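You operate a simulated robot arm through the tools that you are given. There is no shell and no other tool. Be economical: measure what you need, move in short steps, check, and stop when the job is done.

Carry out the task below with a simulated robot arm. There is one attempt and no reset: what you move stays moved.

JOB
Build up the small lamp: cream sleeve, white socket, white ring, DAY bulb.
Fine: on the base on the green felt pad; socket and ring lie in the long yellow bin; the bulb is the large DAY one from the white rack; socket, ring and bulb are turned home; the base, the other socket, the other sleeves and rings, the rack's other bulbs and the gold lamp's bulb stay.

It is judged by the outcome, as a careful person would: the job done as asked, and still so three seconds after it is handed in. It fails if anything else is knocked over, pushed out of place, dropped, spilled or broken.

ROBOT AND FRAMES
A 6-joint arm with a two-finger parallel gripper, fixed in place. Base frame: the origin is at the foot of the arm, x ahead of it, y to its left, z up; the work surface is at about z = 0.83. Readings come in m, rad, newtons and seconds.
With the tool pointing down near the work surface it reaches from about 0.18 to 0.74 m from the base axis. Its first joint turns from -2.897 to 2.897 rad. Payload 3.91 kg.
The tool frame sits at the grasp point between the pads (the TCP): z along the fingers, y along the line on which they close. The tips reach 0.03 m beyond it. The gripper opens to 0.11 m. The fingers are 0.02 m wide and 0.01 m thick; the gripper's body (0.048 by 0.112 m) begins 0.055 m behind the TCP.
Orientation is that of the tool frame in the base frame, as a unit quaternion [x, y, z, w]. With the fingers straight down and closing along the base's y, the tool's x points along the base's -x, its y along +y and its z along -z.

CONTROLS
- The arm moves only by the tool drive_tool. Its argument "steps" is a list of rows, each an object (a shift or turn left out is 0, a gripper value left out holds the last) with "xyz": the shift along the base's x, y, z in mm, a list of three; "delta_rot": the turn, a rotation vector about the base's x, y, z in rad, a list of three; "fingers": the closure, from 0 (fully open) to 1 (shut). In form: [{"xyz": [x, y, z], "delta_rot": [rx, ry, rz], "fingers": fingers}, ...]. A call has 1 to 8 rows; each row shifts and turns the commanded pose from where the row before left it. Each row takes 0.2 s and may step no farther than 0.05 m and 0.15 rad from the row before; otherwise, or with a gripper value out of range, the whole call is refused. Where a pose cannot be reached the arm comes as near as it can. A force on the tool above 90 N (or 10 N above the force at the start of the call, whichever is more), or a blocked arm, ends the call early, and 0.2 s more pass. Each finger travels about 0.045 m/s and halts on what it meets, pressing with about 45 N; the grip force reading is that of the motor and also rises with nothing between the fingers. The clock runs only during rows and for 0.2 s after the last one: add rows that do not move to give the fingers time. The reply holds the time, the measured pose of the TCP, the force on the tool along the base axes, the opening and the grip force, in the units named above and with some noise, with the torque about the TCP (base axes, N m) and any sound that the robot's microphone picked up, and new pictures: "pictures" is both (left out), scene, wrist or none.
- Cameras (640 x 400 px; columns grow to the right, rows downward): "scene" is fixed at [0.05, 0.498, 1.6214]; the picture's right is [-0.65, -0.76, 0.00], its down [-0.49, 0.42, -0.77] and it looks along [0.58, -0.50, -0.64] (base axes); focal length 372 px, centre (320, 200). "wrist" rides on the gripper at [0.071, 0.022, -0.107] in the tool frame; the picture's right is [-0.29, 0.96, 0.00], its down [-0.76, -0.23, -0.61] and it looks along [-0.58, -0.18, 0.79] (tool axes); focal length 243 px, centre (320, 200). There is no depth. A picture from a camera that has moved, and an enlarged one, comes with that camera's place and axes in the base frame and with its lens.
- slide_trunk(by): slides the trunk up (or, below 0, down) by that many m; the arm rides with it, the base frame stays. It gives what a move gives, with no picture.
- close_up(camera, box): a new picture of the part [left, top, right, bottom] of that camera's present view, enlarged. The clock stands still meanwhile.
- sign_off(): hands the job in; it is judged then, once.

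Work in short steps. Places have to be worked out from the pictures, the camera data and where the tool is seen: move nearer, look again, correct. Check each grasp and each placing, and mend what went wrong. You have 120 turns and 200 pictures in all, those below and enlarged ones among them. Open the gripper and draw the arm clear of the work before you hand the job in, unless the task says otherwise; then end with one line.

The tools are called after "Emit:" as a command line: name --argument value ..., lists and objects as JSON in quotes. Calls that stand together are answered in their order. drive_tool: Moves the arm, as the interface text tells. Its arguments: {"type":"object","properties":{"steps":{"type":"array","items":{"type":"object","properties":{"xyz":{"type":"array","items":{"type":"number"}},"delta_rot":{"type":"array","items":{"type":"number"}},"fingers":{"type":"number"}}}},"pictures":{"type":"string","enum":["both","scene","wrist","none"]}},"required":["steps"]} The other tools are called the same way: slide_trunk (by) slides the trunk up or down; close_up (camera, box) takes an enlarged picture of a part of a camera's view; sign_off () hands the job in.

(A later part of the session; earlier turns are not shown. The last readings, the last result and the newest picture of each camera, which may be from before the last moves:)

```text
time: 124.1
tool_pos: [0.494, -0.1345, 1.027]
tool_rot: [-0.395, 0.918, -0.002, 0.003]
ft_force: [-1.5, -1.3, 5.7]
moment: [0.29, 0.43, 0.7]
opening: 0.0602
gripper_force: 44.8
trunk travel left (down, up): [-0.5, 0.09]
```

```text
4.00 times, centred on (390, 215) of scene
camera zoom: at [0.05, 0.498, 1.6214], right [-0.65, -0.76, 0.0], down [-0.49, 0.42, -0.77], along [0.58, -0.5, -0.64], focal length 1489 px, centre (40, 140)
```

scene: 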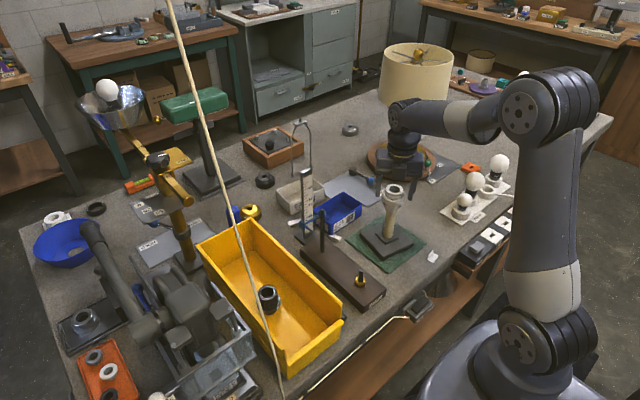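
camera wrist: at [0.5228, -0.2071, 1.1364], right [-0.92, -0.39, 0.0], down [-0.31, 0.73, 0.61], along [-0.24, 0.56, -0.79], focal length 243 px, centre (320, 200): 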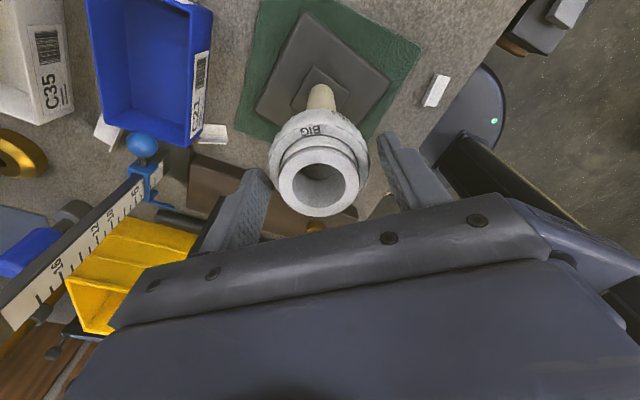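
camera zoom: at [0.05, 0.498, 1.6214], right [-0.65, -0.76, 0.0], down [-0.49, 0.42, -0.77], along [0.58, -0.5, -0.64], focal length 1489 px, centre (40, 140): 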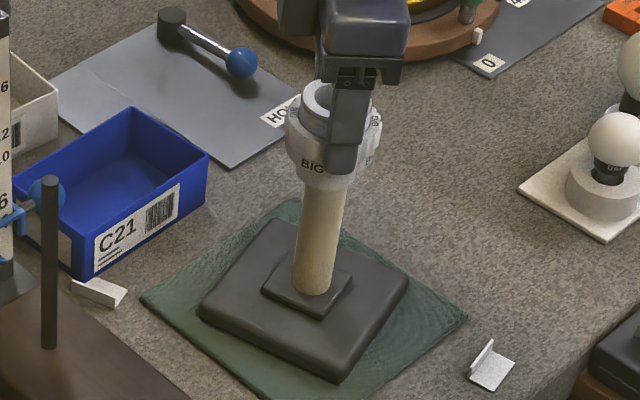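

Torque 0.7 and the base turned along. Press down to raise base friction and test whether the ring is really home.

Emit:
close_up --camera "scene" --box '[365, 175, 405, 225]'

Emit:
drive_tool --steps '[{"xyz": [0, 0, -3]}, {"delta_rot": [0, 0, -0.07]}, {"delta_rot": [0, 0, -0.07]}, {}]' --pictures "none"

Emit:
close_up --camera "scene" --box '[365, 175, 405, 225]'

```text
8.00 times, centred on (385, 200) of scene
camera zoom: at [0.05, 0.498, 1.6214], right [-0.65, -0.76, 0.0], down [-0.49, 0.42, -0.77], along [0.58, -0.5, -0.64], focal length 2979 px, centre (-200, 200)
```

zoom: 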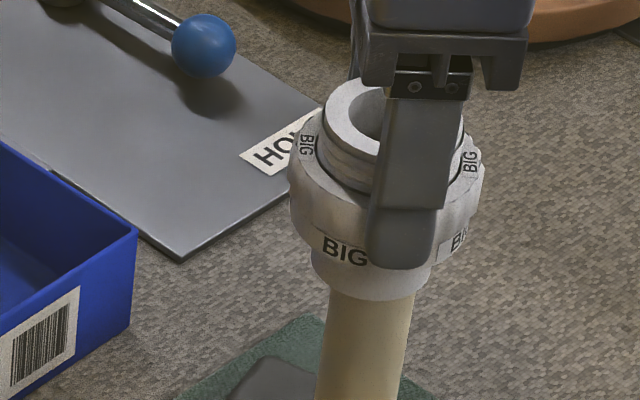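

```text
time: 125.1
tool_pos: [0.4932, -0.1341, 1.0257]
tool_rot: [-0.33, 0.944, -0.002, 0.004]
ft_force: [0.7, 1.7, 23.6]
moment: [0.21, 0.06, 1.05]
opening: 0.0612
gripper_force: 44.6
trunk travel left (down, up): [-0.5, 0.09]
```

```text
8.00 times, centred on (385, 200) of scene
camera zoom: at [0.05, 0.498, 1.6214], right [-0.65, -0.76, 0.0], down [-0.49, 0.42, -0.77], along [0.58, -0.5, -0.64], focal length 2979 px, centre (-200, 200)
```

zoom: 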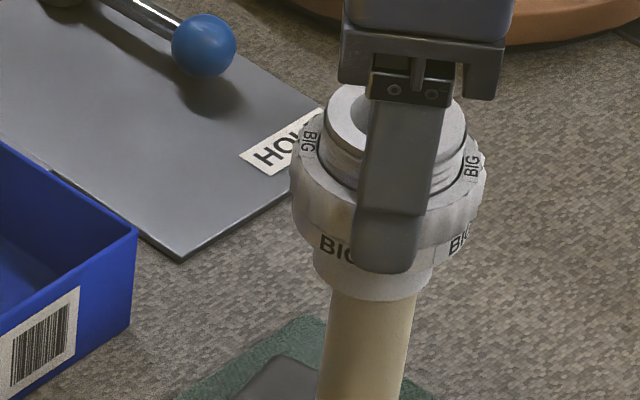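

The gripper slipped on the ring at ~1 N·m: ring is home. Release, rise, and look at the rack with the DAY bulb.

Emit:
drive_tool --steps '[{"xyz": [0, 0, 2.5]}, {"fingers": 0.3}, {"fingers": 0.3}, {"xyz": [0, 0, 2]}, {"xyz": [0, 0, 45]}, {"xyz": [0, 0, 45]}, {"xyz": [0, 0, 45]}, {}]' --pictures "none"

Emit:
close_up --camera "scene" --box '[350, 165, 430, 265]'

Emit:
drive_tool --steps '[{"xyz": [-10, -45, 0], "delta_rot": [0, 0, -0.14]}, {"xyz": [-10, -45, 0], "delta_rot": [0, 0, -0.14]}, {"xyz": [-10, -45, 0], "delta_rot": [0, 0, -0.14]}, {"xyz": [-10, -45, 0], "delta_rot": [0, 0, -0.14]}, {"xyz": [-5, -45, 0], "delta_rot": [0, 0, -0.1]}, {}]'

```text
time: 126.9
tool_pos: [0.4937, -0.1327, 1.1622]
tool_rot: [-0.33, 0.944, -0.001, 0.002]
ft_force: [-0.7, -0.4, 0.4]
moment: [0.0, 0.0, 0.01]
opening: 0.0771
gripper_force: 0.1
trunk travel left (down, up): [-0.5, 0.09]
```

```text
4.00 times, centred on (390, 215) of scene
camera zoom: at [0.05, 0.498, 1.6214], right [-0.65, -0.76, 0.0], down [-0.49, 0.42, -0.77], along [0.58, -0.5, -0.64], focal length 1489 px, centre (40, 140)
```

zoom: 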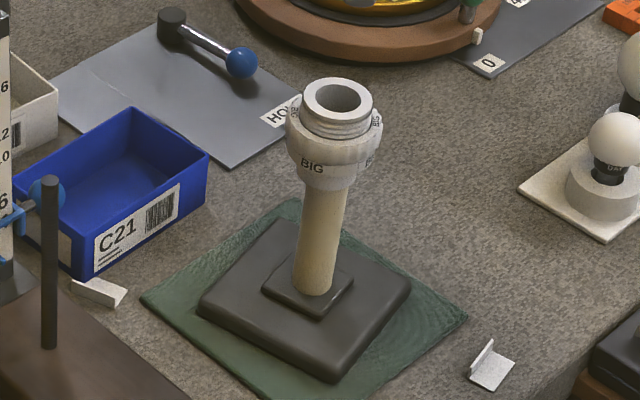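

```text
time: 128.3
tool_pos: [0.4451, -0.3628, 1.1649]
tool_rot: [-0.006, 1.0, -0.002, 0.001]
ft_force: [-0.7, 0.8, -0.1]
moment: [0.04, 0.02, 0.04]
opening: 0.0771
gripper_force: 0.1
trunk travel left (down, up): [-0.5, 0.09]
camera wrist: at [0.3731, -0.3434, 1.271], right [0.28, 0.96, 0.0], down [0.76, -0.22, 0.61], along [0.59, -0.17, -0.79], focal length 243 px, centre (320, 200)
```

scene: 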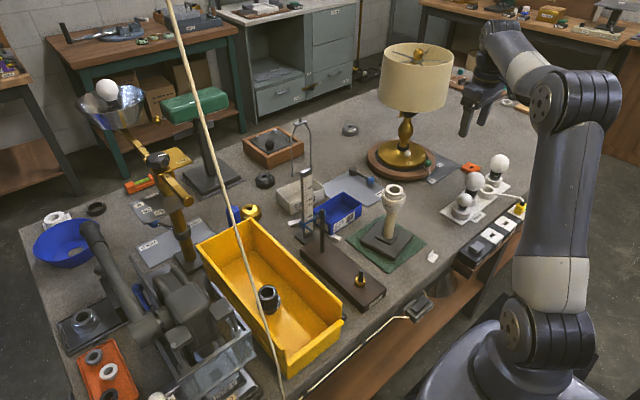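
wrist: 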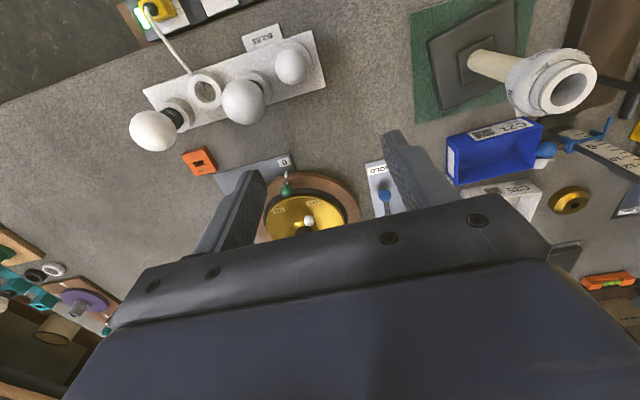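

DAY bulb estimated at (0.433,−0.605), near the reach limit. Approach at safe height to test reach.

Emit:
drive_tool --steps '[{"xyz": [-2, -45, 0]}, {"xyz": [-2, -45, 0]}, {"xyz": [-2, -45, 0]}, {"xyz": [-2, -45, 0]}, {"xyz": [-2, -40, 0]}, {}]'

```text
time: 129.7
tool_pos: [0.4031, -0.5239, 1.158]
tool_rot: [-0.007, 1.0, -0.002, 0.002]
ft_force: [-0.8, -0.3, 0.0]
moment: [0.02, 0.01, 0.02]
opening: 0.0769
gripper_force: 0.0
out of reach, approached as far as the arm can: row 4, 5
trunk travel left (down, up): [-0.5, 0.09]
camera wrist: at [0.3308, -0.5062, 1.2638], right [0.28, 0.96, 0.0], down [0.76, -0.22, 0.61], along [0.59, -0.17, -0.79], focal length 243 px, centre (320, 200)
```

scene: 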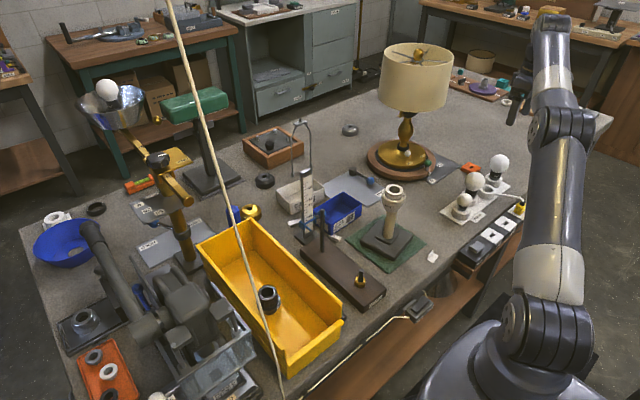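
wrist: 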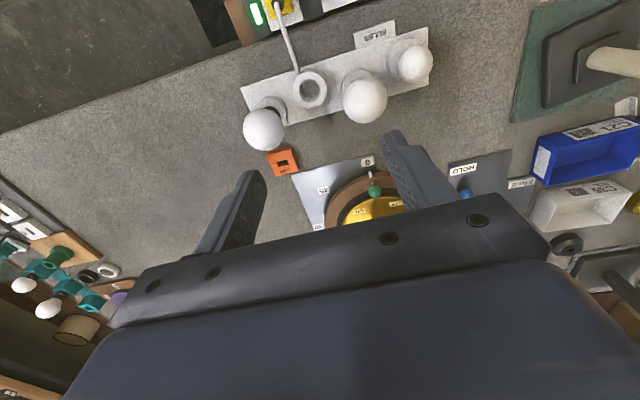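

Vertical tool can't reach this far at height; the bulb is at radius ~0.75–0.77. I'll tilt the tool outward ~0.4 rad with the closing axis tangential. First pull back and turn yaw.

Emit:
drive_tool --steps '[{"xyz": [0, 45, 0]}, {"xyz": [0, 45, 0], "delta_rot": [0, 0, -0.14]}, {"delta_rot": [0, 0, -0.14]}, {"delta_rot": [0, 0, -0.14]}, {"delta_rot": [0, 0, -0.14]}, {"delta_rot": [0, 0, -0.14]}, {"delta_rot": [0, 0, -0.14]}, {"delta_rot": [0, 0, -0.1]}]' --pictures "none"

Emit:
drive_tool --steps '[{"delta_rot": [-0.1085, -0.0773, 0], "xyz": [0, 0, -20]}, {"delta_rot": [-0.1085, -0.0773, 0], "xyz": [0, -20, -20]}, {"delta_rot": [-0.1085, -0.0773, 0], "xyz": [0, -20, -20]}, {}, {}]'

```text
time: 131.5
tool_pos: [0.402, -0.4355, 1.1553]
tool_rot: [0.448, 0.894, -0.003, 0.0]
ft_force: [0.2, -0.8, 0.5]
moment: [-0.03, 0.0, 0.01]
opening: 0.0769
gripper_force: 0.0
trunk travel left (down, up): [-0.5, 0.09]
```

```text
time: 132.7
tool_pos: [0.4014, -0.4749, 1.0941]
tool_rot: [0.439, 0.876, -0.097, 0.177]
ft_force: [-0.2, -0.1, 0.2]
moment: [-0.02, 0.01, 0.01]
opening: 0.0771
gripper_force: 0.0
trunk travel left (down, up): [-0.5, 0.09]
camera wrist: at [0.3553, -0.3768, 1.1651], right [0.93, 0.36, 0.1], down [0.1, -0.5, 0.86], along [0.36, -0.79, -0.5], focal length 243 px, centre (320, 200)
```

scene: 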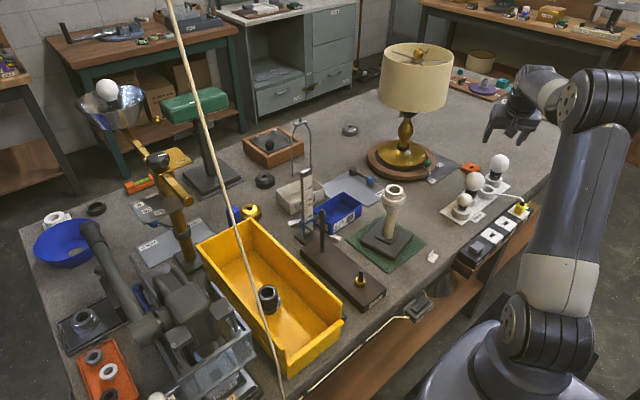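
wrist: 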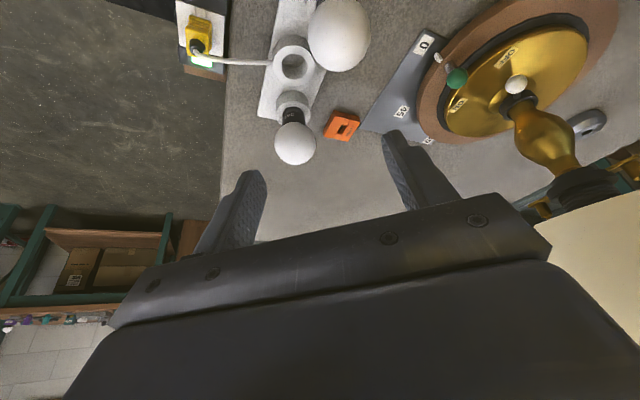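

DAY globe centre fixed at about (0.438,−0.616,0.925) by both cameras. Move to an 80 mm standoff along the tilted approach direction.

Emit:
drive_tool --steps '[{"xyz": [6, -40, -10]}, {"xyz": [6, -40, -20]}, {"xyz": [6, -36, -25]}, {"xyz": [0, 0, -38]}, {}, {}]'

Emit:
close_up --camera "scene" --box '[420, 90, 570, 230]'

```text
time: 134.1
tool_pos: [0.4181, -0.5906, 1.0018]
tool_rot: [0.438, 0.876, -0.096, 0.177]
ft_force: [0.1, -0.9, 0.2]
moment: [0.02, -0.01, 0.04]
opening: 0.0768
gripper_force: 0.0
trunk travel left (down, up): [-0.5, 0.09]
camera wrist: at [0.3719, -0.4922, 1.0724], right [0.93, 0.36, 0.1], down [0.1, -0.5, 0.86], along [0.36, -0.79, -0.5], focal length 243 px, centre (320, 200)
```

scene: 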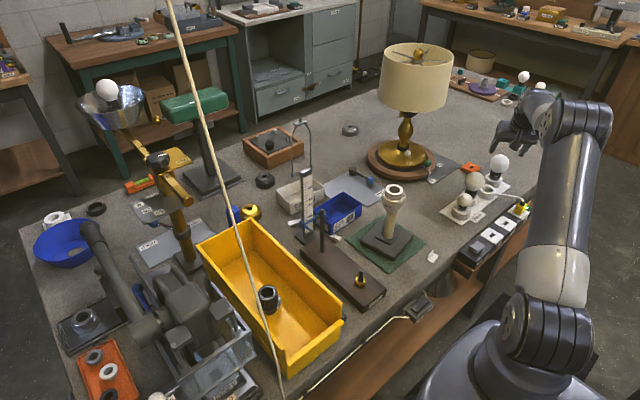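
wrist: 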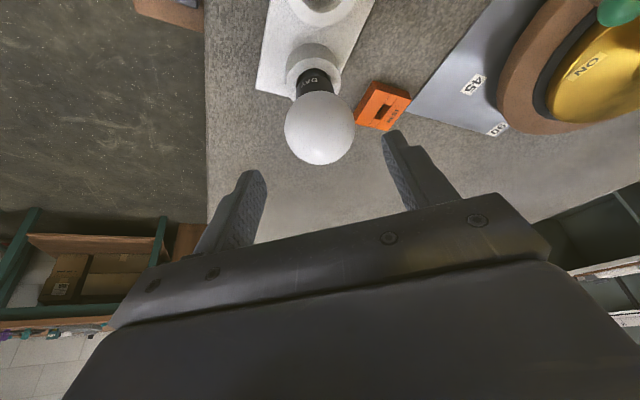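

```text
2.86 times, centred on (495, 160) of scene
camera zoom: at [0.05, 0.498, 1.6214], right [-0.65, -0.76, 0.0], down [-0.49, 0.42, -0.77], along [0.58, -0.5, -0.64], focal length 1064 px, centre (-180, 314)
```

zoom: 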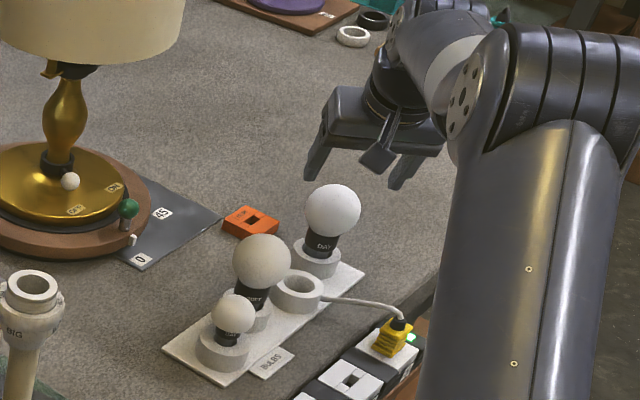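

Bulb lies exactly on the approach axis. Advance ~55 mm and check.

Emit:
drive_tool --steps '[{"xyz": [6.2, -8.7, -25.3]}, {"xyz": [6.2, -8.7, -25.3]}, {}, {}]'

Emit:
close_up --camera "scene" --box '[460, 110, 550, 210]'

```text
time: 135.1
tool_pos: [0.433, -0.6107, 0.9493]
tool_rot: [0.439, 0.876, -0.096, 0.176]
ft_force: [0.4, -0.6, 0.3]
moment: [-0.02, -0.02, 0.02]
opening: 0.0773
gripper_force: 0.0
trunk travel left (down, up): [-0.5, 0.09]
camera wrist: at [0.3864, -0.5114, 1.0196], right [0.93, 0.36, 0.1], down [0.1, -0.5, 0.86], along [0.36, -0.79, -0.5], focal length 243 px, centre (320, 200)
```

scene: 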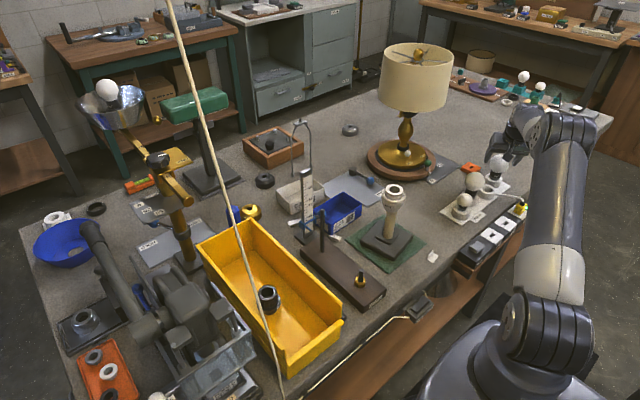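
wrist: 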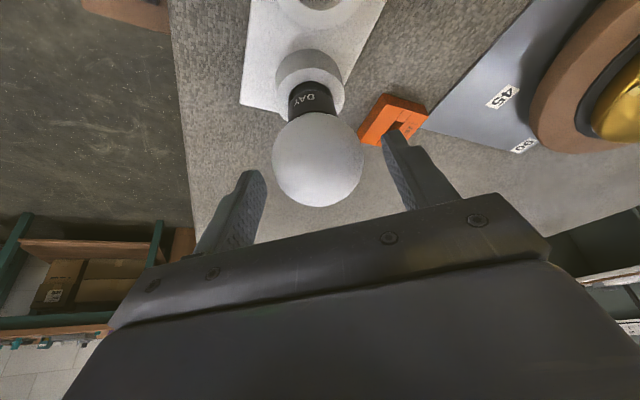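

```text
4.00 times, centred on (505, 160) of scene
camera zoom: at [0.05, 0.498, 1.6214], right [-0.65, -0.76, 0.0], down [-0.49, 0.42, -0.77], along [0.58, -0.5, -0.64], focal length 1489 px, centre (-420, 360)
```

zoom: 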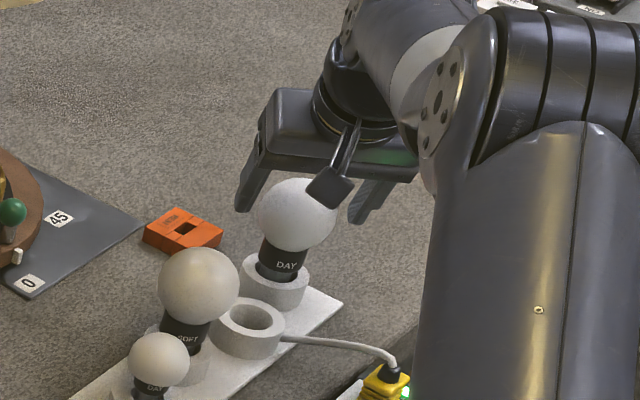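

Aligned. Advance the final 24 mm and close.

Emit:
drive_tool --steps '[{"xyz": [2.5, -3.6, -12]}, {"xyz": [2, -3, -11]}, {}, {"fingers": 1.0}, {"fingers": 1.0}, {"fingers": 1.0}, {}]'

Emit:
close_up --camera "scene" --box '[460, 110, 550, 210]'

```text
time: 136.7
tool_pos: [0.4359, -0.6168, 0.9284]
tool_rot: [0.439, 0.876, -0.096, 0.176]
ft_force: [-1.8, -3.7, 0.0]
moment: [-0.01, -0.03, -0.06]
opening: 0.0569
gripper_force: 18.1
trunk travel left (down, up): [-0.5, 0.09]
camera wrist: at [0.3893, -0.5189, 0.9975], right [0.93, 0.36, 0.1], down [0.1, -0.5, 0.86], along [0.36, -0.79, -0.5], focal length 243 px, centre (320, 200)
```

scene: 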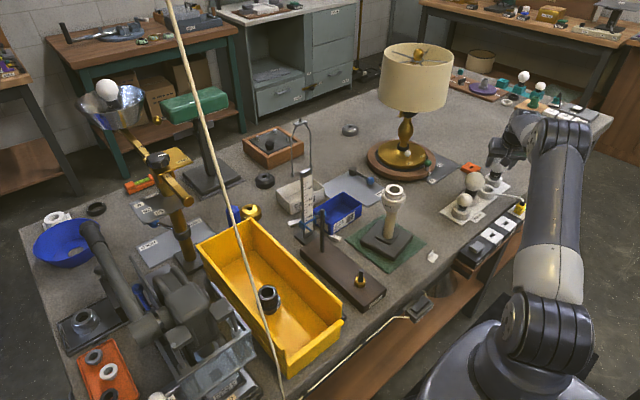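
wrist: 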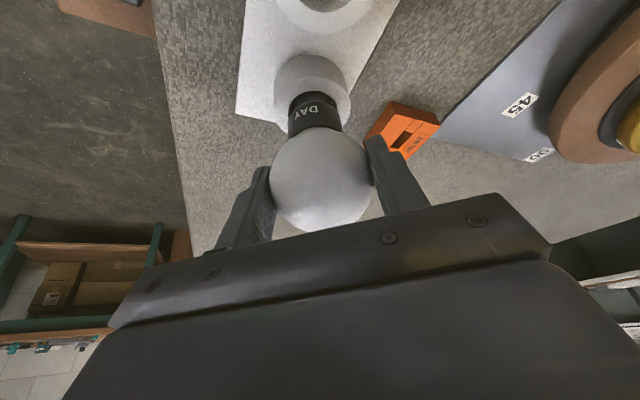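

```text
4.00 times, centred on (505, 160) of scene
camera zoom: at [0.05, 0.498, 1.6214], right [-0.65, -0.76, 0.0], down [-0.49, 0.42, -0.77], along [0.58, -0.5, -0.64], focal length 1489 px, centre (-420, 360)
```

zoom: 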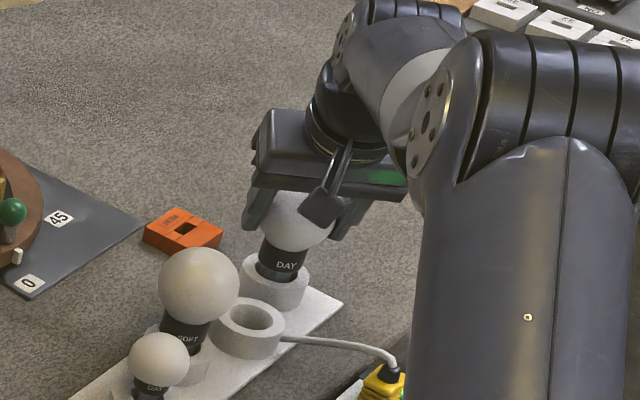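

Gripped at 56.9 mm. Let grip settle, then test-lift a few mm.

Emit:
drive_tool --steps '[{}, {"xyz": [0, 0, 2]}, {"xyz": [0, 0, 2]}, {}]' --pictures "none"

Emit:
close_up --camera "scene" --box '[460, 110, 550, 210]'

```text
time: 137.7
tool_pos: [0.4366, -0.6159, 0.9333]
tool_rot: [0.439, 0.876, -0.096, 0.176]
ft_force: [-0.1, 0.8, -0.5]
moment: [-0.01, 0.03, 0.0]
opening: 0.0567
gripper_force: 17.8
trunk travel left (down, up): [-0.5, 0.09]
```

```text
4.00 times, centred on (505, 160) of scene
camera zoom: at [0.05, 0.498, 1.6214], right [-0.65, -0.76, 0.0], down [-0.49, 0.42, -0.77], along [0.58, -0.5, -0.64], focal length 1489 px, centre (-420, 360)
```

zoom: 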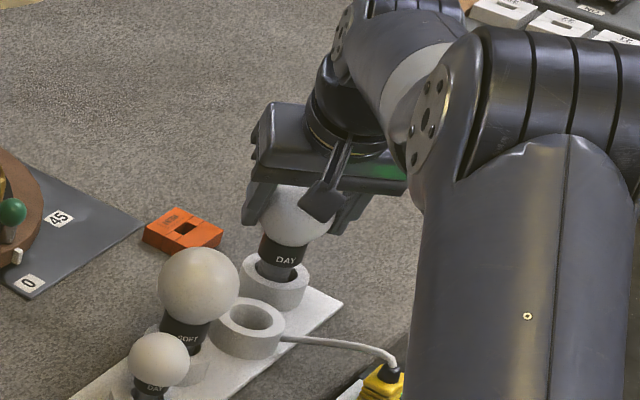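

It lifts freely. Raise straight up ~55 mm.

Emit:
drive_tool --steps '[{"xyz": [0, 0, 8]}, {"xyz": [0, 0, 10]}, {"xyz": [0, 0, 12]}, {"xyz": [0, 0, 12]}, {"xyz": [0, 0, 12]}, {}]'

Emit:
close_up --camera "scene" --box '[460, 110, 550, 210]'

```text
time: 139.1
tool_pos: [0.4374, -0.6159, 0.9893]
tool_rot: [0.439, 0.876, -0.097, 0.176]
ft_force: [-0.5, -0.6, 0.2]
moment: [0.0, 0.01, -0.01]
opening: 0.0571
gripper_force: 17.9
trunk travel left (down, up): [-0.5, 0.09]
camera wrist: at [0.3905, -0.5177, 1.0577], right [0.93, 0.36, 0.1], down [0.1, -0.5, 0.86], along [0.36, -0.79, -0.5], focal length 243 px, centre (320, 200)
```

scene: 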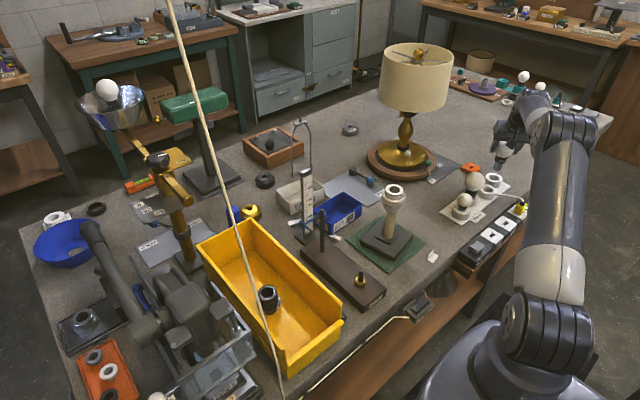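
wrist: 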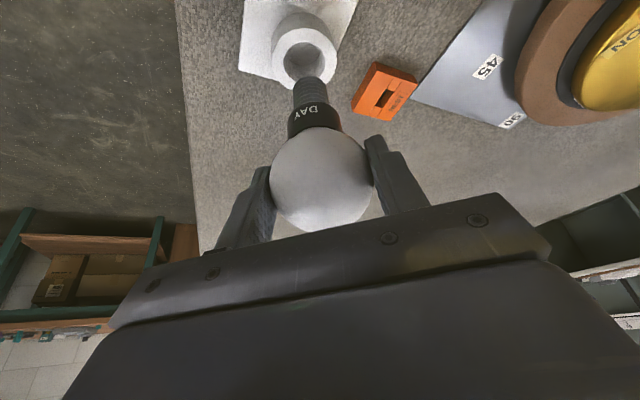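

```text
4.00 times, centred on (505, 160) of scene
camera zoom: at [0.05, 0.498, 1.6214], right [-0.65, -0.76, 0.0], down [-0.49, 0.42, -0.77], along [0.58, -0.5, -0.64], focal length 1489 px, centre (-420, 360)
```

zoom: 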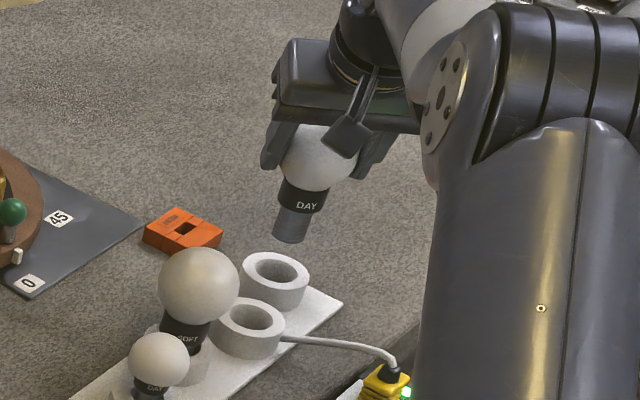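

The DAY bulb is out, hanging upright. Raise further, then carry toward the lamp with height margin.

Emit:
drive_tool --steps '[{"xyz": [0, 0, 25]}, {"xyz": [0, 0, 25]}, {"xyz": [0, 15, 20]}, {"xyz": [4, 40, 12]}, {"xyz": [5, 44, 12]}, {"xyz": [5, 44, 12]}, {"xyz": [5, 44, 12]}, {"xyz": [5, 44, 12]}]' --pictures "scene"

Emit:
drive_tool --steps '[{"xyz": [6, 44, 12]}, {"xyz": [6, 44, 5]}, {"xyz": [6, 44, 0]}, {"xyz": [6, 44, 0]}, {"xyz": [6, 44, 0]}, {"xyz": [6, 30, 0]}, {}]'

```text
time: 140.9
tool_pos: [0.4596, -0.3852, 1.1163]
tool_rot: [0.438, 0.876, -0.096, 0.177]
ft_force: [0.1, -0.1, -0.4]
moment: [0.02, 0.0, 0.0]
opening: 0.0567
gripper_force: 17.9
trunk travel left (down, up): [-0.5, 0.09]
```

scene: 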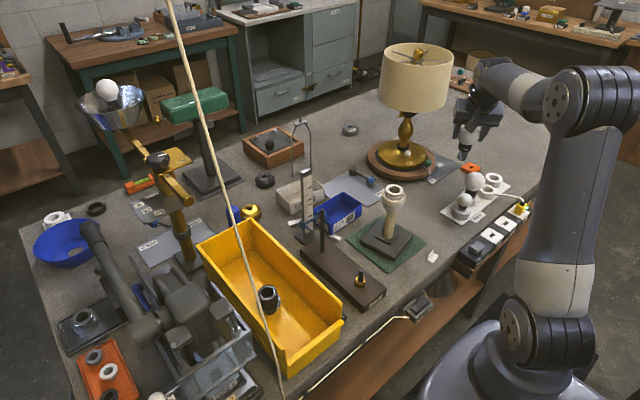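

```text
time: 142.5
tool_pos: [0.4995, -0.1311, 1.1372]
tool_rot: [0.438, 0.876, -0.095, 0.176]
ft_force: [-0.1, 1.0, -0.7]
moment: [0.03, 0.0, -0.01]
opening: 0.057
gripper_force: 18.6
trunk travel left (down, up): [-0.5, 0.09]
camera wrist: at [0.4525, -0.0343, 1.2066], right [0.93, 0.36, 0.1], down [0.1, -0.5, 0.86], along [0.36, -0.79, -0.5], focal length 243 px, centre (320, 200)
```

scene: 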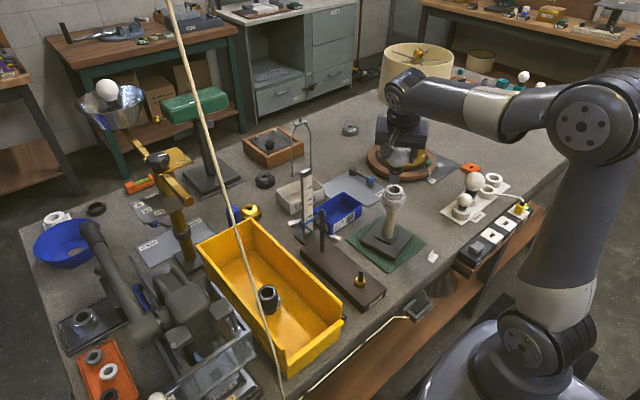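
wrist: 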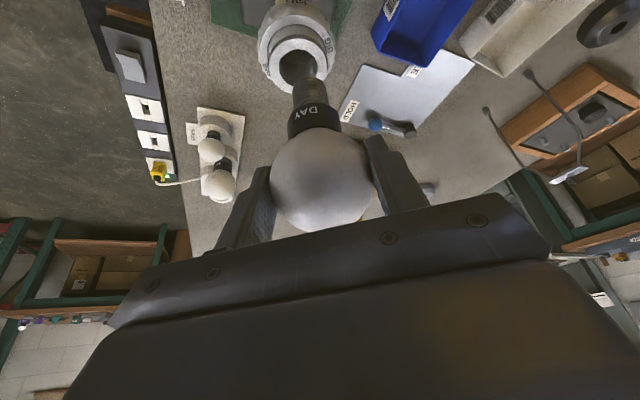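

Check alignment of bulb over socket with close-ups.

Emit:
close_up --camera "scene" --box '[360, 140, 430, 215]'

Emit:
close_up --camera "wrist" --box '[230, 0, 400, 140]'

```text
5.33 times, centred on (395, 178) of scene
camera zoom: at [0.05, 0.498, 1.6214], right [-0.65, -0.76, 0.0], down [-0.49, 0.42, -0.77], along [0.58, -0.5, -0.64], focal length 1986 px, centre (-80, 320)
```

zoom: 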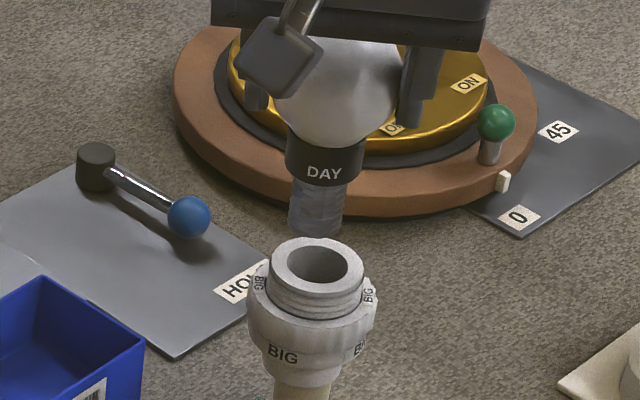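

```text
2.86 times, centred on (315, 70) of wrist
camera zoom: at [0.4525, -0.0343, 1.2066], right [0.93, 0.36, 0.1], down [0.1, -0.5, 0.86], along [0.36, -0.79, -0.5], focal length 693 px, centre (334, 571)
```

zoom: 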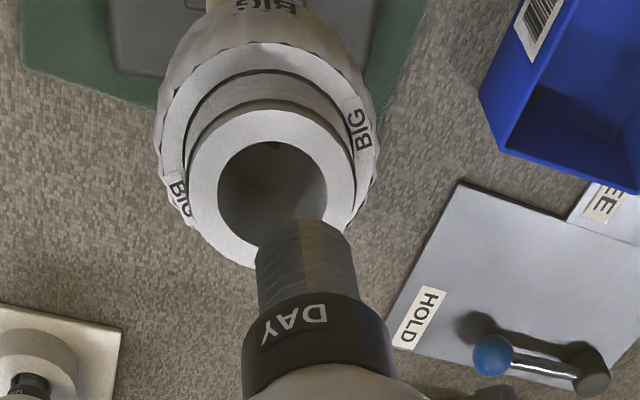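

Bulb needs about (−6,−2) mm. Apply and lower 14 mm, then recheck.

Emit:
drive_tool --steps '[{"xyz": [-3, -1, 0]}, {"xyz": [-3, -1, -7]}, {"xyz": [0, 0, -7]}, {}, {}]' --pictures "none"

Emit:
close_up --camera "scene" --box '[360, 140, 430, 215]'

Emit:
close_up --camera "wrist" --box '[230, 0, 400, 140]'

```text
time: 143.7
tool_pos: [0.4906, -0.1355, 1.1228]
tool_rot: [0.438, 0.876, -0.097, 0.176]
ft_force: [-0.9, -0.3, -0.2]
moment: [-0.02, 0.01, 0.02]
opening: 0.0568
gripper_force: 17.8
trunk travel left (down, up): [-0.5, 0.09]
```

```text
5.33 times, centred on (395, 178) of scene
camera zoom: at [0.05, 0.498, 1.6214], right [-0.65, -0.76, 0.0], down [-0.49, 0.42, -0.77], along [0.58, -0.5, -0.64], focal length 1986 px, centre (-80, 320)
```

zoom: 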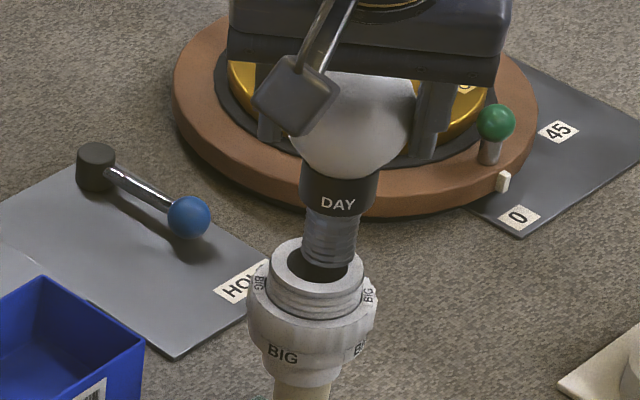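

```text
2.86 times, centred on (315, 70) of wrist
camera zoom: at [0.4442, -0.0373, 1.1922], right [0.93, 0.36, 0.1], down [0.1, -0.5, 0.86], along [0.36, -0.79, -0.5], focal length 693 px, centre (334, 571)
```

zoom: 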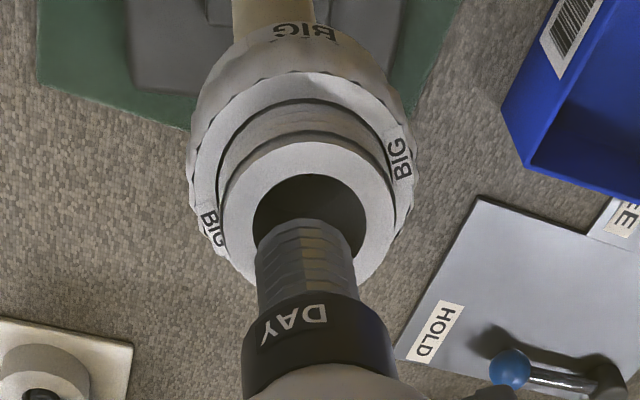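

Both measurements are consistent with the lamp axis at TCP ≈ (0.491,−0.129) for this grip. Shift (−0.5,+7) and recheck.

Emit:
drive_tool --steps '[{"xyz": [-0.5, 3.5, 0]}, {"xyz": [0, 3.5, 0]}, {}, {}]' --pictures "none"

Emit:
close_up --camera "scene" --box '[360, 140, 430, 215]'

Emit:
close_up --camera "wrist" --box '[230, 0, 400, 140]'

```text
time: 144.7
tool_pos: [0.4904, -0.1287, 1.1212]
tool_rot: [0.439, 0.876, -0.097, 0.176]
ft_force: [0.4, -0.1, -1.2]
moment: [-0.01, -0.01, 0.03]
opening: 0.057
gripper_force: 18.3
trunk travel left (down, up): [-0.5, 0.09]
```

```text
5.33 times, centred on (395, 178) of scene
camera zoom: at [0.05, 0.498, 1.6214], right [-0.65, -0.76, 0.0], down [-0.49, 0.42, -0.77], along [0.58, -0.5, -0.64], focal length 1986 px, centre (-80, 320)
```

zoom: 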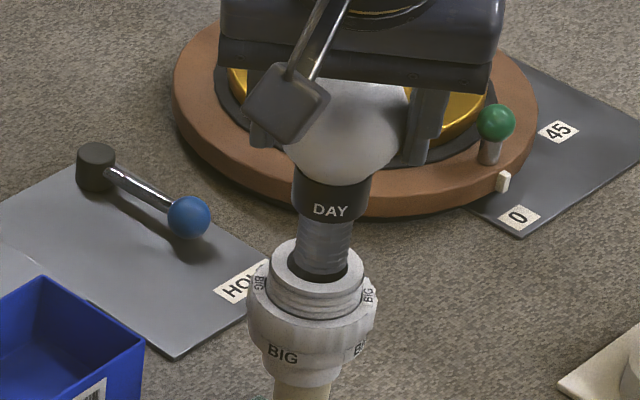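

```text
2.86 times, centred on (315, 70) of wrist
camera zoom: at [0.444, -0.0317, 1.1913], right [0.93, 0.36, 0.1], down [0.1, -0.5, 0.86], along [0.36, -0.79, -0.5], focal length 693 px, centre (334, 571)
```

zoom: 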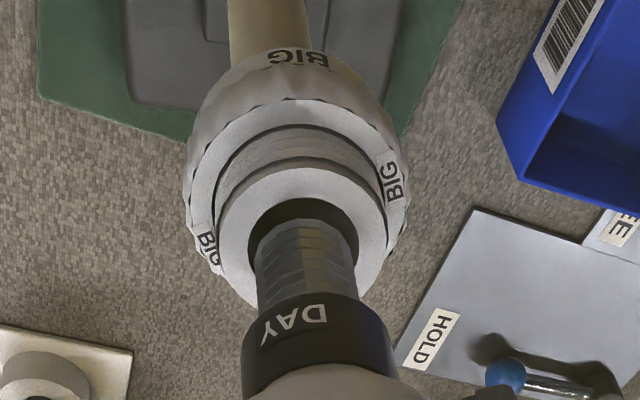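

Scene still shows the bulb ~3 mm to the right. Apply a partial correction (−1.5,+3) and re-measure.

Emit:
drive_tool --steps '[{"xyz": [-1.5, 3, 0]}, {}, {}]' --pictures "none"

Emit:
close_up --camera "scene" --box '[365, 165, 415, 205]'

Emit:
close_up --camera "wrist" --box '[230, 0, 400, 140]'

```text
time: 145.5
tool_pos: [0.4888, -0.1275, 1.1221]
tool_rot: [0.439, 0.876, -0.096, 0.176]
ft_force: [-0.6, -0.6, -0.4]
moment: [0.0, -0.01, -0.03]
opening: 0.0568
gripper_force: 17.7
trunk travel left (down, up): [-0.5, 0.09]
```

```text
10.00 times, centred on (390, 185) of scene
camera zoom: at [0.05, 0.498, 1.6214], right [-0.65, -0.76, 0.0], down [-0.49, 0.42, -0.77], along [0.58, -0.5, -0.64], focal length 3723 px, centre (-380, 350)
```

zoom: 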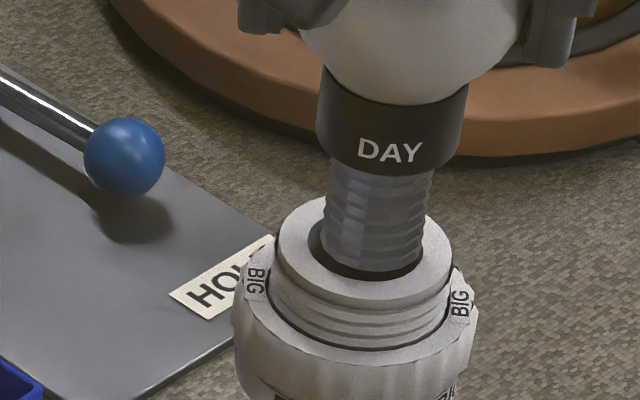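

```text
2.86 times, centred on (315, 70) of wrist
camera zoom: at [0.442, -0.0294, 1.1915], right [0.93, 0.36, 0.1], down [0.1, -0.5, 0.86], along [0.36, -0.79, -0.5], focal length 693 px, centre (334, 571)
```

zoom: 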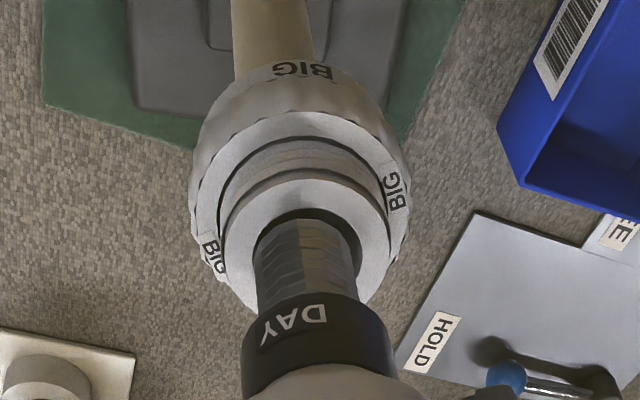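

Now only ~1.6 mm off. Shift (0,+1.8) and lower gently to contact.

Emit:
drive_tool --steps '[{"xyz": [0, 1.8, 0]}, {"xyz": [0, 0, -2]}, {"xyz": [0, 0, -2]}, {"xyz": [0, 0, -2]}, {}, {}]' --pictures "none"

Emit:
close_up --camera "scene" --box '[365, 165, 415, 205]'

```text
time: 146.9
tool_pos: [0.4894, -0.1261, 1.1153]
tool_rot: [0.439, 0.876, -0.096, 0.177]
ft_force: [2.6, -2.5, 4.4]
moment: [-0.14, -0.24, 0.02]
opening: 0.0564
gripper_force: 18.1
trunk travel left (down, up): [-0.5, 0.09]
```

```text
10.00 times, centred on (390, 185) of scene
camera zoom: at [0.05, 0.498, 1.6214], right [-0.65, -0.76, 0.0], down [-0.49, 0.42, -0.77], along [0.58, -0.5, -0.64], focal length 3723 px, centre (-380, 350)
```

zoom: 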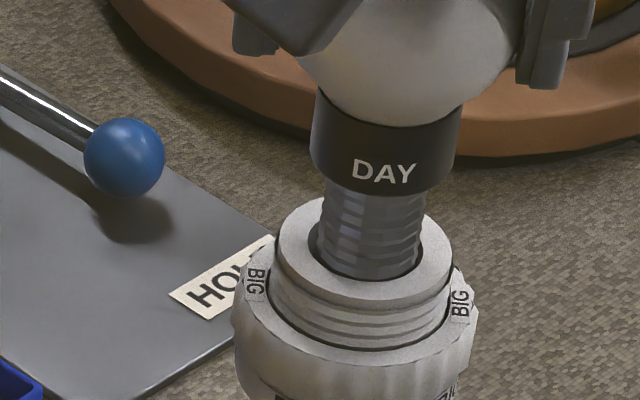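

Light contact, pushing the tool (+x,−y). Follow that and lower further gently.

Emit:
drive_tool --steps '[{"xyz": [0.7, -0.7, 0.5]}, {"xyz": [0, 0, -1.5]}, {"xyz": [0, 0, -1.5]}, {}, {}]' --pictures "none"

```text
time: 148.1
tool_pos: [0.4907, -0.1248, 1.1129]
tool_rot: [0.438, 0.876, -0.095, 0.177]
ft_force: [-0.2, 0.2, -0.2]
moment: [0.01, -0.03, 0.0]
opening: 0.0567
gripper_force: 17.8
trunk travel left (down, up): [-0.5, 0.09]
```

Free now. Continue lowering.

Emit:
drive_tool --steps '[{"xyz": [0, 0, -1.5]}, {"xyz": [0, 0, -1.5]}, {}, {}]' --pictures "none"

Emit:
drive_tool --steps '[{"xyz": [0, 0, -1.5]}, {"xyz": [0, 0, -1.5]}, {}, {}]' --pictures "none"

Emit:
close_up --camera "scene" --box '[365, 165, 415, 205]'

```text
time: 149.1
tool_pos: [0.4912, -0.1255, 1.109]
tool_rot: [0.438, 0.876, -0.096, 0.176]
ft_force: [-0.2, -0.5, -1.6]
moment: [-0.02, 0.03, 0.02]
opening: 0.0564
gripper_force: 18.0
trunk travel left (down, up): [-0.5, 0.09]
```

```text
time: 150.1
tool_pos: [0.4901, -0.1252, 1.1075]
tool_rot: [0.438, 0.876, -0.096, 0.175]
ft_force: [0.1, -1.0, 0.0]
moment: [0.02, 0.0, 0.01]
opening: 0.0566
gripper_force: 18.1
trunk travel left (down, up): [-0.5, 0.09]
```

```text
10.00 times, centred on (390, 185) of scene
camera zoom: at [0.05, 0.498, 1.6214], right [-0.65, -0.76, 0.0], down [-0.49, 0.42, -0.77], along [0.58, -0.5, -0.64], focal length 3723 px, centre (-380, 350)
```

zoom: 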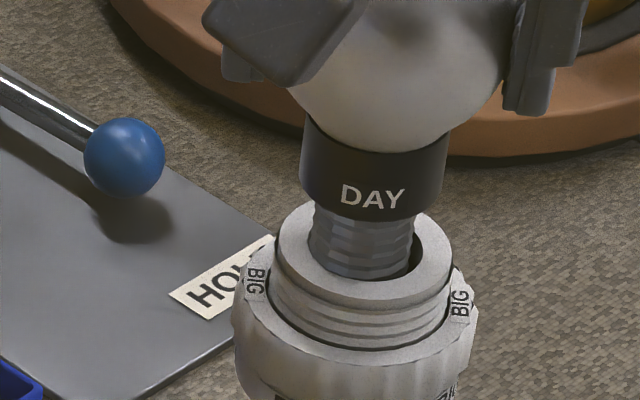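

Bulb is inside the bore, slightly left of centre. Shift (−0.5,−0.7) and continue down.

Emit:
drive_tool --steps '[{"xyz": [-0.5, -0.7, -1.5]}, {"xyz": [0, 0, -1.5]}, {}, {}]' --pictures "none"

Emit:
drive_tool --steps '[{"xyz": [0, 0, -1.5]}, {"xyz": [0, 0, -1.5]}, {}, {}]' --pictures "none"

```text
time: 151.1
tool_pos: [0.4893, -0.1256, 1.1033]
tool_rot: [0.438, 0.876, -0.096, 0.176]
ft_force: [-0.2, -0.2, -0.5]
moment: [0.0, 0.04, 0.01]
opening: 0.0566
gripper_force: 17.5
trunk travel left (down, up): [-0.5, 0.09]
```

```text
time: 152.1
tool_pos: [0.4894, -0.1282, 1.1016]
tool_rot: [0.438, 0.876, -0.096, 0.176]
ft_force: [0.1, -0.7, 0.1]
moment: [-0.01, -0.03, -0.02]
opening: 0.0566
gripper_force: 17.7
trunk travel left (down, up): [-0.5, 0.09]
```

Emit:
drive_tool --steps '[{"xyz": [0, 0, -1.5]}, {"xyz": [0, 0, -1.5]}, {}, {}]' --pictures "none"

Emit:
close_up --camera "scene" --box '[365, 165, 415, 205]'

```text
time: 153.1
tool_pos: [0.4886, -0.1261, 1.0988]
tool_rot: [0.438, 0.876, -0.096, 0.176]
ft_force: [0.3, 0.0, -0.9]
moment: [0.01, 0.01, 0.03]
opening: 0.0566
gripper_force: 17.6
trunk travel left (down, up): [-0.5, 0.09]
```

```text
10.00 times, centred on (390, 185) of scene
camera zoom: at [0.05, 0.498, 1.6214], right [-0.65, -0.76, 0.0], down [-0.49, 0.42, -0.77], along [0.58, -0.5, -0.64], focal length 3723 px, centre (-380, 350)
```

zoom: 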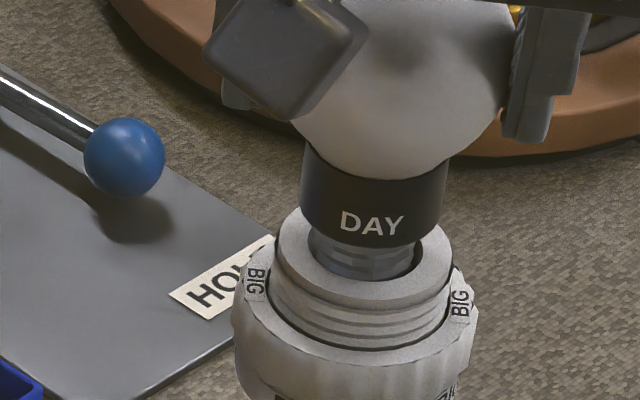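

Still free; about 9 mm of collar gap remains. Continue to thread contact.

Emit:
drive_tool --steps '[{"xyz": [-0.2, -0.3, -1.5]}, {"xyz": [0, 0, -1.5]}, {}, {}]' --pictures "none"

Emit:
drive_tool --steps '[{"xyz": [0, 0, -1.5]}, {"xyz": [0, 0, -1]}, {}, {}]' --pictures "none"

```text
time: 154.1
tool_pos: [0.4894, -0.1259, 1.0967]
tool_rot: [0.438, 0.876, -0.096, 0.176]
ft_force: [0.1, -0.8, -0.4]
moment: [0.02, 0.01, 0.0]
opening: 0.0567
gripper_force: 18.4
trunk travel left (down, up): [-0.5, 0.09]
```

```text
time: 155.1
tool_pos: [0.4899, -0.1279, 1.0936]
tool_rot: [0.438, 0.876, -0.096, 0.177]
ft_force: [1.3, -6.4, 13.0]
moment: [-0.1, -0.15, -0.02]
opening: 0.057
gripper_force: 18.3
trunk travel left (down, up): [-0.5, 0.09]
```

Axial contact at thread start. Relieve, release the bulb in the socket, and retreat along the tilted axis.

Emit:
drive_tool --steps '[{"xyz": [0, 0, 1]}, {"fingers": 0.25}, {"fingers": 0.25}, {"fingers": 0.25}, {}, {"xyz": [-8, 11, 33]}, {"xyz": [-8, 11, 33]}, {"xyz": [-8, 11, 33]}]'

Emit:
close_up --camera "scene" --box '[350, 140, 430, 240]'

```text
time: 156.9
tool_pos: [0.4653, -0.093, 1.1933]
tool_rot: [0.439, 0.876, -0.097, 0.176]
ft_force: [0.0, 0.9, 0.0]
moment: [0.0, 0.02, 0.0]
opening: 0.0823
gripper_force: 0.1
trunk travel left (down, up): [-0.5, 0.09]
camera wrist: at [0.4184, 0.0045, 1.2621], right [0.93, 0.36, 0.1], down [0.1, -0.5, 0.86], along [0.36, -0.79, -0.5], focal length 243 px, centre (320, 200)
```

scene: 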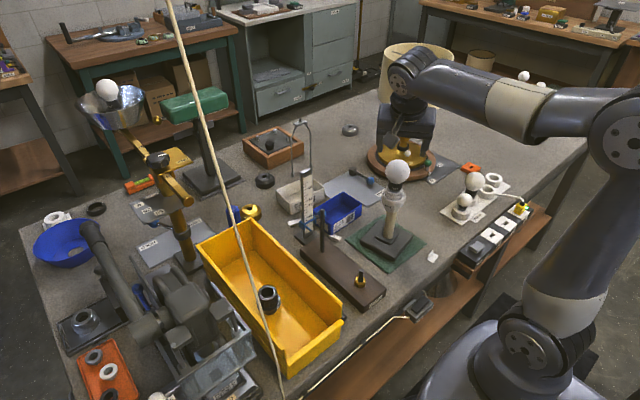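
wrist: 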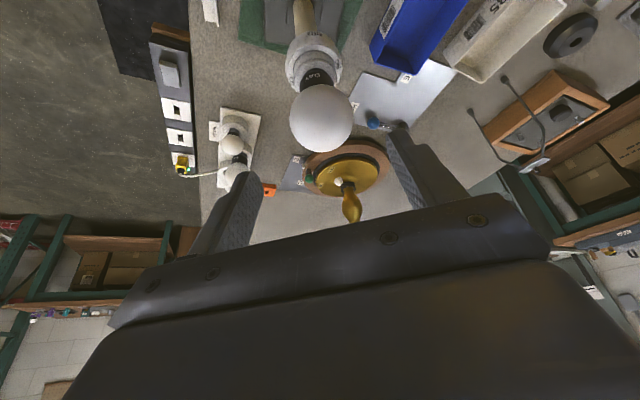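

```text
4.00 times, centred on (390, 190) of scene
camera zoom: at [0.05, 0.498, 1.6214], right [-0.65, -0.76, 0.0], down [-0.49, 0.42, -0.77], along [0.58, -0.5, -0.64], focal length 1489 px, centre (40, 240)
```

zoom: 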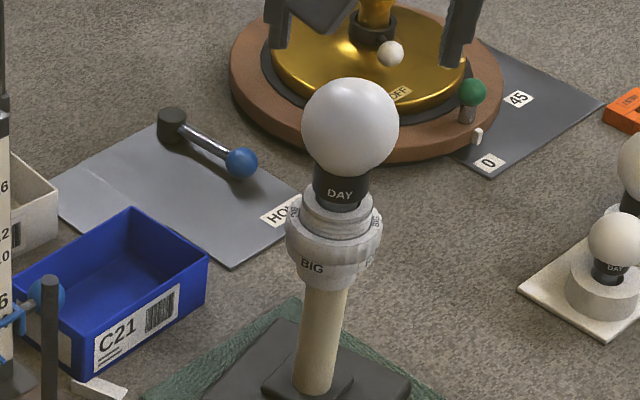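

Bulb rests upright in the socket. Untilt the tool at height and wind CCW.

Emit:
drive_tool --steps '[{"xyz": [0, 0, 15], "delta_rot": [0.1085, 0.0773, 0]}, {"xyz": [0, 0, 10], "delta_rot": [0.1085, 0.0773, 0]}, {"xyz": [0, 0, 0], "delta_rot": [0.1085, 0.0773, 0]}, {"delta_rot": [0, 0, 0.149]}, {"delta_rot": [0, 0, 0.149]}, {"delta_rot": [0, 0, 0.149]}, {"delta_rot": [0, 0, 0.149]}, {"delta_rot": [0, 0, 0.149]}]' --pictures "none"

Emit:
drive_tool --steps '[{"delta_rot": [0, 0, 0.149]}, {"delta_rot": [0, 0, 0.149]}, {"delta_rot": [0, 0, 0.149]}, {"delta_rot": [0, 0, 0.149]}, {"delta_rot": [0, 0, 0.149]}, {"delta_rot": [0, 0, 0.149]}, {"delta_rot": [0, 0, 0.149]}, {"delta_rot": [0, 0, 0.149]}]' --pictures "none"

Emit:
drive_tool --steps '[{"delta_rot": [0, 0, 0.149]}, {"delta_rot": [0, 0, 0.149]}, {"delta_rot": [0, 0, 0.149]}, {"delta_rot": [0, 0, 0.149]}, {"delta_rot": [0, 0, 0.149]}, {"delta_rot": [0, 0, 0.149]}, {"delta_rot": [0, 0, 0.149]}, {}]' --pictures "none"

```text
time: 158.7
tool_pos: [0.4658, -0.0934, 1.2174]
tool_rot: [0.09, 0.996, -0.002, 0.002]
ft_force: [-0.2, 0.0, -0.2]
moment: [0.0, -0.02, 0.02]
opening: 0.0825
gripper_force: 0.0
trunk travel left (down, up): [-0.5, 0.09]
```

```text
time: 160.5
tool_pos: [0.4645, -0.0929, 1.2164]
tool_rot: [-0.486, 0.874, -0.001, 0.003]
ft_force: [-0.8, -0.2, 0.6]
moment: [0.02, -0.01, 0.01]
opening: 0.0824
gripper_force: 0.2
trunk travel left (down, up): [-0.5, 0.09]
```

```text
time: 162.3
tool_pos: [0.4662, -0.0944, 1.2192]
tool_rot: [0.856, -0.517, 0.0, -0.003]
ft_force: [-0.2, -0.6, 0.0]
moment: [-0.03, 0.01, -0.01]
opening: 0.0824
gripper_force: 0.0
trunk travel left (down, up): [-0.5, 0.09]
```

Move above the bulb (x 0.4945, y −0.1345) and view.

Emit:
drive_tool --steps '[{"xyz": [14, -20, 0]}, {"xyz": [14.5, -21, -20]}, {"delta_rot": [0, 0, 0.149]}, {"delta_rot": [0, 0, 0.1]}, {}]'

```text
time: 163.5
tool_pos: [0.4932, -0.1336, 1.1972]
tool_rot: [0.913, -0.407, -0.001, -0.002]
ft_force: [0.0, -0.3, 0.6]
moment: [0.01, -0.03, 0.04]
opening: 0.0824
gripper_force: 0.1
trunk travel left (down, up): [-0.5, 0.09]
camera wrist: at [0.5246, -0.2044, 1.3038], right [-0.91, -0.43, 0.0], down [-0.34, 0.71, 0.61], along [-0.26, 0.55, -0.79], focal length 243 px, centre (320, 200)
```

scene: 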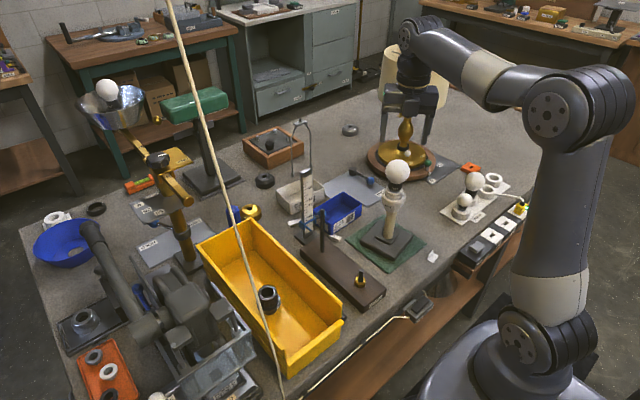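
wrist: 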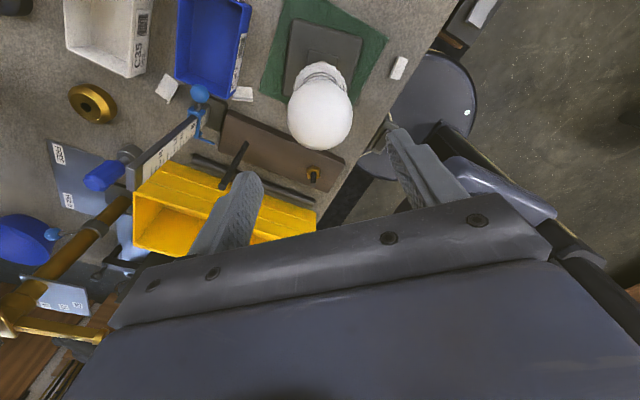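

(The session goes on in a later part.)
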